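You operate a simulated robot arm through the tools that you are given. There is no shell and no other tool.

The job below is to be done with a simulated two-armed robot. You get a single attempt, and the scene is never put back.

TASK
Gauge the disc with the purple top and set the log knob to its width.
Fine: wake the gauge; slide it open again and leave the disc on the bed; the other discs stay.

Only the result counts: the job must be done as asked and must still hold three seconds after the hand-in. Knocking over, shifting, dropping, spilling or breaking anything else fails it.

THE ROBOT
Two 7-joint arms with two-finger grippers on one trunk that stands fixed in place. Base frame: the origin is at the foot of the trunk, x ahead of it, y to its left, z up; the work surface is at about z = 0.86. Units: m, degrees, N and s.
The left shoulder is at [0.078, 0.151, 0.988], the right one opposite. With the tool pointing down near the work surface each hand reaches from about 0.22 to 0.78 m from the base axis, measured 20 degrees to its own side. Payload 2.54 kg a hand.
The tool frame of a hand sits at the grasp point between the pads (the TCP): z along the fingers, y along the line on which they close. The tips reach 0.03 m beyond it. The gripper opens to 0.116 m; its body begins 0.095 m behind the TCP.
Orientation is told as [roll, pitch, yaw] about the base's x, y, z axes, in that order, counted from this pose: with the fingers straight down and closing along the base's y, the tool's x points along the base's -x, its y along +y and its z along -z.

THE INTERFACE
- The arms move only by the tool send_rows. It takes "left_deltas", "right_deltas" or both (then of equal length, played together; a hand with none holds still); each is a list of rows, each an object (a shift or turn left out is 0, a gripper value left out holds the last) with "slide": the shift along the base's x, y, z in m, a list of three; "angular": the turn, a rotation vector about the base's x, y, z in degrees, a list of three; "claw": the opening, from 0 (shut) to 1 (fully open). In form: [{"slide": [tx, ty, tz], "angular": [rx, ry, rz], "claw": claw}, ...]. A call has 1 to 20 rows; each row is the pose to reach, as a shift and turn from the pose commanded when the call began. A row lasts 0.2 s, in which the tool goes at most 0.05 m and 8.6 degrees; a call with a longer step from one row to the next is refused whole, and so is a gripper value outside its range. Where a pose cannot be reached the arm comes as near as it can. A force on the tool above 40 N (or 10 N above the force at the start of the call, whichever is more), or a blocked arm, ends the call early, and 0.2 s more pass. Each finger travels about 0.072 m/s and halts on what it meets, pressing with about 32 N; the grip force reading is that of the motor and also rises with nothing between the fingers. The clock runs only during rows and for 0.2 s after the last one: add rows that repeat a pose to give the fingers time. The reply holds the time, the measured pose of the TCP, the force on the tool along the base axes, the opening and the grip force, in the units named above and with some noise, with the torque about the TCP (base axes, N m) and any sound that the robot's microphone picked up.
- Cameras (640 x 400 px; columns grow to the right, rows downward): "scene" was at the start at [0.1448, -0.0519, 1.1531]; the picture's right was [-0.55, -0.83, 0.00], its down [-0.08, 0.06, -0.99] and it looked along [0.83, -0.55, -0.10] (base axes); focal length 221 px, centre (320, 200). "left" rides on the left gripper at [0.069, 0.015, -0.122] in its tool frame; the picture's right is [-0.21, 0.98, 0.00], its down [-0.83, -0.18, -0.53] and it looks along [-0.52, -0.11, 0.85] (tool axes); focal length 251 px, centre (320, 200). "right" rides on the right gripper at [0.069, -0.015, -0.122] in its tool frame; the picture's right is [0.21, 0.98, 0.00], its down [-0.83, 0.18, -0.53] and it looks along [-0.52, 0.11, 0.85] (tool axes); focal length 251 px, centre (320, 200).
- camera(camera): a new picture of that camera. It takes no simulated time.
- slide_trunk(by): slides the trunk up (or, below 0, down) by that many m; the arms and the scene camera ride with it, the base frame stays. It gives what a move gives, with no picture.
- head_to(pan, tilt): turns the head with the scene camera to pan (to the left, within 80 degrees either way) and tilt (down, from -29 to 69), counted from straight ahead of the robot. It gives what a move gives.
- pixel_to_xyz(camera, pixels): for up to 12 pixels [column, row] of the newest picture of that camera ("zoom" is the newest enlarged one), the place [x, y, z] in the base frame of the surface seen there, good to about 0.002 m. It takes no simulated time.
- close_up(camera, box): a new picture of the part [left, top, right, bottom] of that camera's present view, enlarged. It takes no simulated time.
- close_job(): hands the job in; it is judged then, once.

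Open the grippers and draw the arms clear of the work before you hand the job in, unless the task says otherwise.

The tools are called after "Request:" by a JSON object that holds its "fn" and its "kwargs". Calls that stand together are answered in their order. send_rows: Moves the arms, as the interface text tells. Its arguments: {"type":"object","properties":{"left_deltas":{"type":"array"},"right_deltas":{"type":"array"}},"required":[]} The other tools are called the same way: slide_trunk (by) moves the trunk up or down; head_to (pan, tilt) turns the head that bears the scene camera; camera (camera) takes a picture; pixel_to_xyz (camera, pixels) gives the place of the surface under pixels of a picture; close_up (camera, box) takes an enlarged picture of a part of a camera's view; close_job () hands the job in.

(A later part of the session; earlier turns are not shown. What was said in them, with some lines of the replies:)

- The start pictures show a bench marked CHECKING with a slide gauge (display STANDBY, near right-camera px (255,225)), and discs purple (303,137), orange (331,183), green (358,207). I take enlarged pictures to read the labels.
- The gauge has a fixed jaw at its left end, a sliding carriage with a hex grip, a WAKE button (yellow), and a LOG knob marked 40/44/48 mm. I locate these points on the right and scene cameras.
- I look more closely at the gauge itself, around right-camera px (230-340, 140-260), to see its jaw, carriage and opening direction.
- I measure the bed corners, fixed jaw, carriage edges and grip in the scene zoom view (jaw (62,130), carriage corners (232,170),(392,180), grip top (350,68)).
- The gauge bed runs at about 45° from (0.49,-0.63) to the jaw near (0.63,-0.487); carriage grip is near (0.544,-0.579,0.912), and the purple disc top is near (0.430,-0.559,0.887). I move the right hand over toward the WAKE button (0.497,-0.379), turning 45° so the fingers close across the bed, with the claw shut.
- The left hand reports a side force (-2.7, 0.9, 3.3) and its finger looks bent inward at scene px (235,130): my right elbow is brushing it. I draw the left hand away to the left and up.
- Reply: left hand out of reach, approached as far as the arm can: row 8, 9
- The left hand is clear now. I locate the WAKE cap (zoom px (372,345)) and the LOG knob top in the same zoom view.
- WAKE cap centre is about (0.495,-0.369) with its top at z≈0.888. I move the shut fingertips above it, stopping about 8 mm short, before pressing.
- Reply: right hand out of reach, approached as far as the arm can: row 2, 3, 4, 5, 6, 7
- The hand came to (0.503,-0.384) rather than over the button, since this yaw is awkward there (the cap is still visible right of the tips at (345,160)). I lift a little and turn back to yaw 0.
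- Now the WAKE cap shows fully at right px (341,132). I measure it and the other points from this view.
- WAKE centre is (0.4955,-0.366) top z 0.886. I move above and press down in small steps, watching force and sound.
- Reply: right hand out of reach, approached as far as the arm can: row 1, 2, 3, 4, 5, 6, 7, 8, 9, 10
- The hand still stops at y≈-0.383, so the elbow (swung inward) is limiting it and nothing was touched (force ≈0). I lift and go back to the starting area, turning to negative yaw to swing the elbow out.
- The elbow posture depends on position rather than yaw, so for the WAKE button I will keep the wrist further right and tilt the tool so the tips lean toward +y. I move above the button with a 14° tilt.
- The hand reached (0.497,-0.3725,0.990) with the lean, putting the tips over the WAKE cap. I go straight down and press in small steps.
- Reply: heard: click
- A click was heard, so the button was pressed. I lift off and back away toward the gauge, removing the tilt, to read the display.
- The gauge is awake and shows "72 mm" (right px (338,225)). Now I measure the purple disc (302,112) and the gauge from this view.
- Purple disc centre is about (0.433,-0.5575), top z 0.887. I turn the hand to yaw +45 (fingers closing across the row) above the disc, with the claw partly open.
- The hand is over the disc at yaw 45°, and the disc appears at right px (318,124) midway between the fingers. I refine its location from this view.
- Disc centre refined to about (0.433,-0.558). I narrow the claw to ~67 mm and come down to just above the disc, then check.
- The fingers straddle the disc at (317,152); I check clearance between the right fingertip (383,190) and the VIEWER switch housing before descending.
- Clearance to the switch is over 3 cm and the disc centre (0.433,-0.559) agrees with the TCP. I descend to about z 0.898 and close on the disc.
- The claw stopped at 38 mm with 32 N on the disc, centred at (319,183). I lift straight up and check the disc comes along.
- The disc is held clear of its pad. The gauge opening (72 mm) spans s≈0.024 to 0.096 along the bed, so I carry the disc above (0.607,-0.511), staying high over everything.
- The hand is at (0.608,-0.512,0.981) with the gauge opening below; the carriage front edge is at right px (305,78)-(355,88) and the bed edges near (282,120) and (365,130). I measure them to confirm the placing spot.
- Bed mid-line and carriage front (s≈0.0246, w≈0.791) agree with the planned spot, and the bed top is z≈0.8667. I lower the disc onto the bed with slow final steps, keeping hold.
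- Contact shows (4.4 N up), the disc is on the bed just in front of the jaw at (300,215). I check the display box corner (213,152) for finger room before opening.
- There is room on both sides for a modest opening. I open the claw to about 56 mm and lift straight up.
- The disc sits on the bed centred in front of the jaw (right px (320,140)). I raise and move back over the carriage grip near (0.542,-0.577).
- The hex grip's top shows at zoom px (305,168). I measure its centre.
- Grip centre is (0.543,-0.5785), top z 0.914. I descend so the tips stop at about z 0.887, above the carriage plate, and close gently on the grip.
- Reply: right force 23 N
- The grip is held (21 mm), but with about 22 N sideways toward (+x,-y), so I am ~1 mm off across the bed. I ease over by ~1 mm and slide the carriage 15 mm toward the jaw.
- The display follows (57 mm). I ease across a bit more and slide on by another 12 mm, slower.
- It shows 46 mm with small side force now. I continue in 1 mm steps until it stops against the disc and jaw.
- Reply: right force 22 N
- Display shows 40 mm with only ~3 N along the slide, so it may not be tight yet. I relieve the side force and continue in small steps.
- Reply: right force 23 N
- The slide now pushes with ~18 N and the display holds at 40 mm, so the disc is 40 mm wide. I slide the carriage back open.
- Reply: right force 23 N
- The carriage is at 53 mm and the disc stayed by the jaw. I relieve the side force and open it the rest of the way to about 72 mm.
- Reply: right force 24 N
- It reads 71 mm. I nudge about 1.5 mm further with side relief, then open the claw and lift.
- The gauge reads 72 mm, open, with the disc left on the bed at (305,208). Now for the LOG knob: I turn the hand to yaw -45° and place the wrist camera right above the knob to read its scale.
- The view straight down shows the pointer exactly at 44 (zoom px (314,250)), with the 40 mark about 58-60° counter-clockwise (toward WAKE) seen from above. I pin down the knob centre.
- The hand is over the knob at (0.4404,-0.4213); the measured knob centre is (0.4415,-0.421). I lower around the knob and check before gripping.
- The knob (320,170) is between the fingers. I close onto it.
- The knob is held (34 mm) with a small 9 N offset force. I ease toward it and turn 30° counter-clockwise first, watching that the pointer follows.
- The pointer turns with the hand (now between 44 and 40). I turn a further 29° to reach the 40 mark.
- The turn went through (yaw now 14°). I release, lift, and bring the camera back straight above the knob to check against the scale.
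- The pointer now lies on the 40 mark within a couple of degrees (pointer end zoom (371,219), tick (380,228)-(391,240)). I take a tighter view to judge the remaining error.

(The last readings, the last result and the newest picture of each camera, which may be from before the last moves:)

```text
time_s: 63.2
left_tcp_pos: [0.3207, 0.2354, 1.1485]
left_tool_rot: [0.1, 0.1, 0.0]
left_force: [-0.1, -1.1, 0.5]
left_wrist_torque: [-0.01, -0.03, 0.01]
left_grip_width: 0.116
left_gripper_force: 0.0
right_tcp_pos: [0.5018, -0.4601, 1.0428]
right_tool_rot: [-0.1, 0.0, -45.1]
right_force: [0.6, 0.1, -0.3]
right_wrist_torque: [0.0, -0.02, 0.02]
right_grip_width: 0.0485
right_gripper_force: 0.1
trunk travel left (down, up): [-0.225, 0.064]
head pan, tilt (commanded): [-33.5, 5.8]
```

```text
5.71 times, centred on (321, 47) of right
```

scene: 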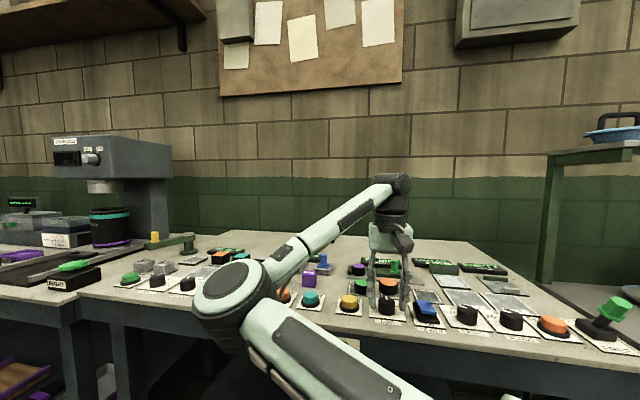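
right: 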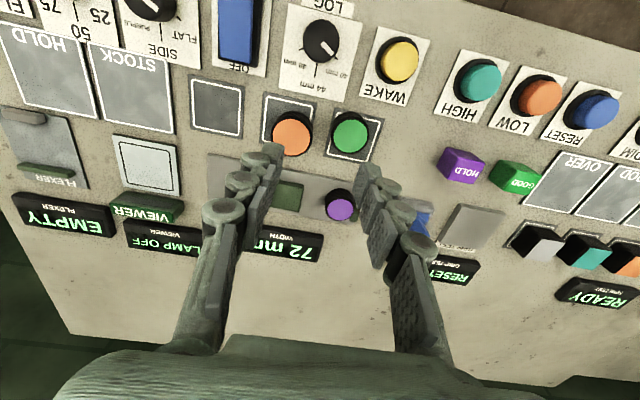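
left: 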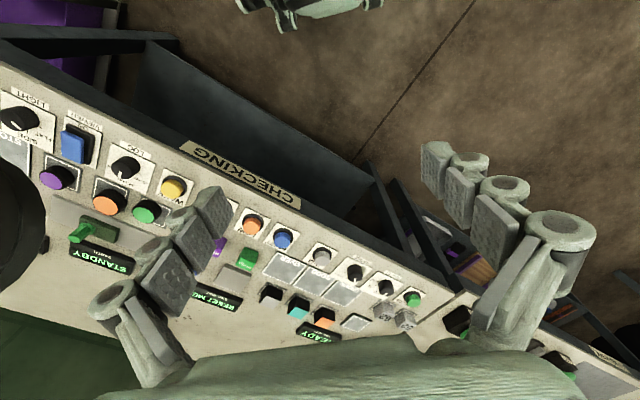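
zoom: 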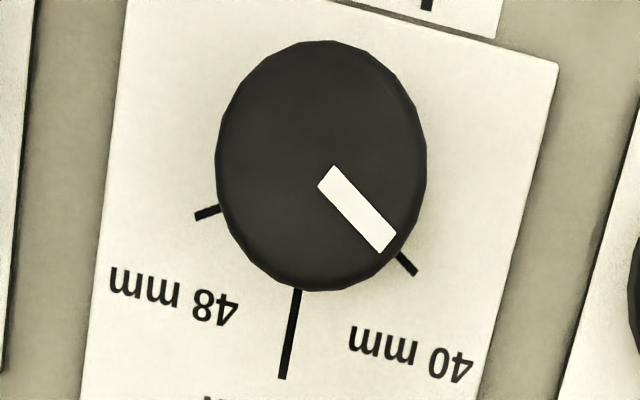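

The pointer angle (59.2°) matches the 40 tick (59.1°) from the 44 mark, so the knob is set. I raise the right hand, open it, and return it to its starting area clear of the bench.

Request:
{"fn": "send_rows", "kwargs": {"right_deltas": [{"slide": [0, 0, 0.04], "claw": 0.6}, {"slide": [0, 0, 0.08], "claw": 0.8}, {"slide": [-0.02, -0.015, 0.09], "angular": [0, 0, 7], "claw": 1}, {"slide": [-0.04, -0.03, 0.09], "angular": [0, 0, 14], "claw": 1}, {"slide": [-0.06, -0.045, 0.09], "angular": [0, 0, 21], "claw": 1}, {"slide": [-0.08, -0.06, 0.09], "angular": [0, 0, 28], "claw": 1}, {"slide": [-0.1, -0.075, 0.09], "angular": [0, 0, 35], "claw": 1}, {"slide": [-0.12, -0.087, 0.09], "angular": [0, 0, 42], "claw": 1}, {"slide": [-0.12, -0.087, 0.09], "angular": [0, 0, 45], "claw": 1}, {"slide": [-0.12, -0.087, 0.09], "angular": [0, 0, 45], "claw": 1}]}}

Request:
{"fn": "camera", "kwargs": {"camera": "right"}}

Request:
{"fn": "camera", "kwargs": {"camera": "scene"}}

Request:
{"fn": "close_up", "kwargs": {"camera": "scene", "box": [320, 240, 480, 340]}}

```text
time_s: 65.4
left_tcp_pos: [0.3192, 0.236, 1.1489]
left_tool_rot: [0.0, 0.0, 0.0]
left_force: [0.2, 0.8, 0.6]
left_wrist_torque: [-0.02, 0.03, 0.0]
left_grip_width: 0.1161
left_gripper_force: 0.1
right_tcp_pos: [0.3808, -0.5476, 1.1314]
right_tool_rot: [0.0, -0.1, 0.0]
right_force: [-0.4, 0.4, -0.6]
right_wrist_torque: [-0.01, 0.01, -0.01]
right_grip_width: 0.1162
right_gripper_force: 0.1
trunk travel left (down, up): [-0.225, 0.064]
head pan, tilt (commanded): [-33.5, 5.8]
```

```text
taken
```

right: 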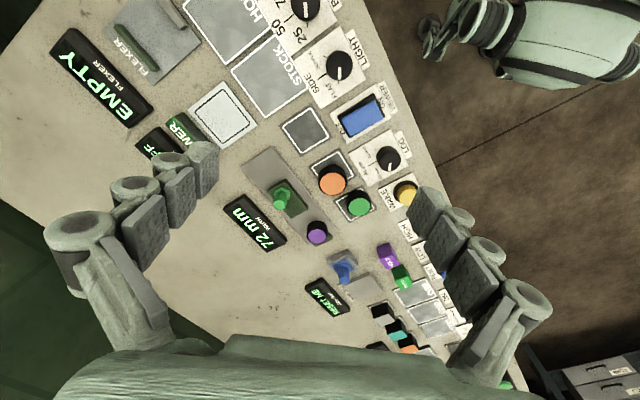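

```text
taken
```

scene: 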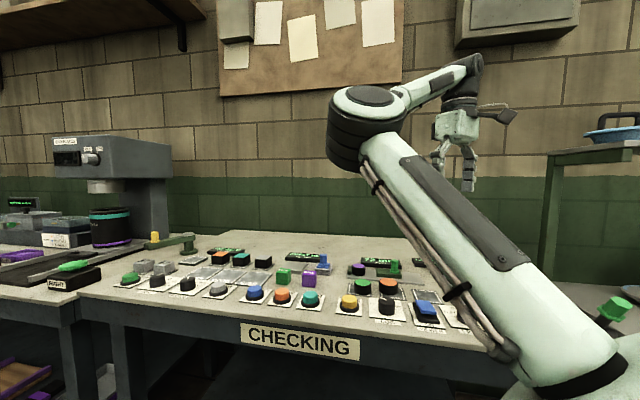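

```text
4.00 times, centred on (400, 290) of scene
```

zoom: 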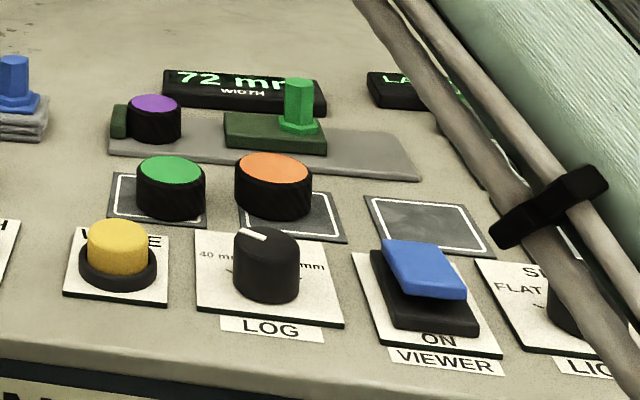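

The final view shows the purple disc on the bed by the jaw (zoom (153,118)), the gauge open at 72 mm, the LOG pointer at 40 mm, green and orange discs unmoved, and both hands open and clear. I hand the job in.

Request:
{"fn": "close_job", "kwargs": {}}

```text
The job is handed in.
```

The purple-topped disc gauged at 40 mm, and the LOG knob is now set to the 40 mm mark. The job is handed in, but I have not seen a verdict.

- **Gauge:** I woke it with the WAKE button (a click was heard and the display came on). I closed it on the disc, where it held at 40 mm under about 18 N. I then slid it open again, and it read 72 mm, as it did before gauging.
- **Disc:** it stays on the gauge bed, next to the fixed jaw.
- **LOG knob:** I turned it from 44 to 40. By my measurement from straight above, the pointer is within about a degree of the 40 tick.
- **Everything else:** the orange and green discs were not touched and look unmoved in the last pictures.
- **Arm contact:** early on my right elbow brushed the left hand, so I moved the left arm out of the way. Nothing on the bench was disturbed.

Both grippers are open and the arms are clear of the work.
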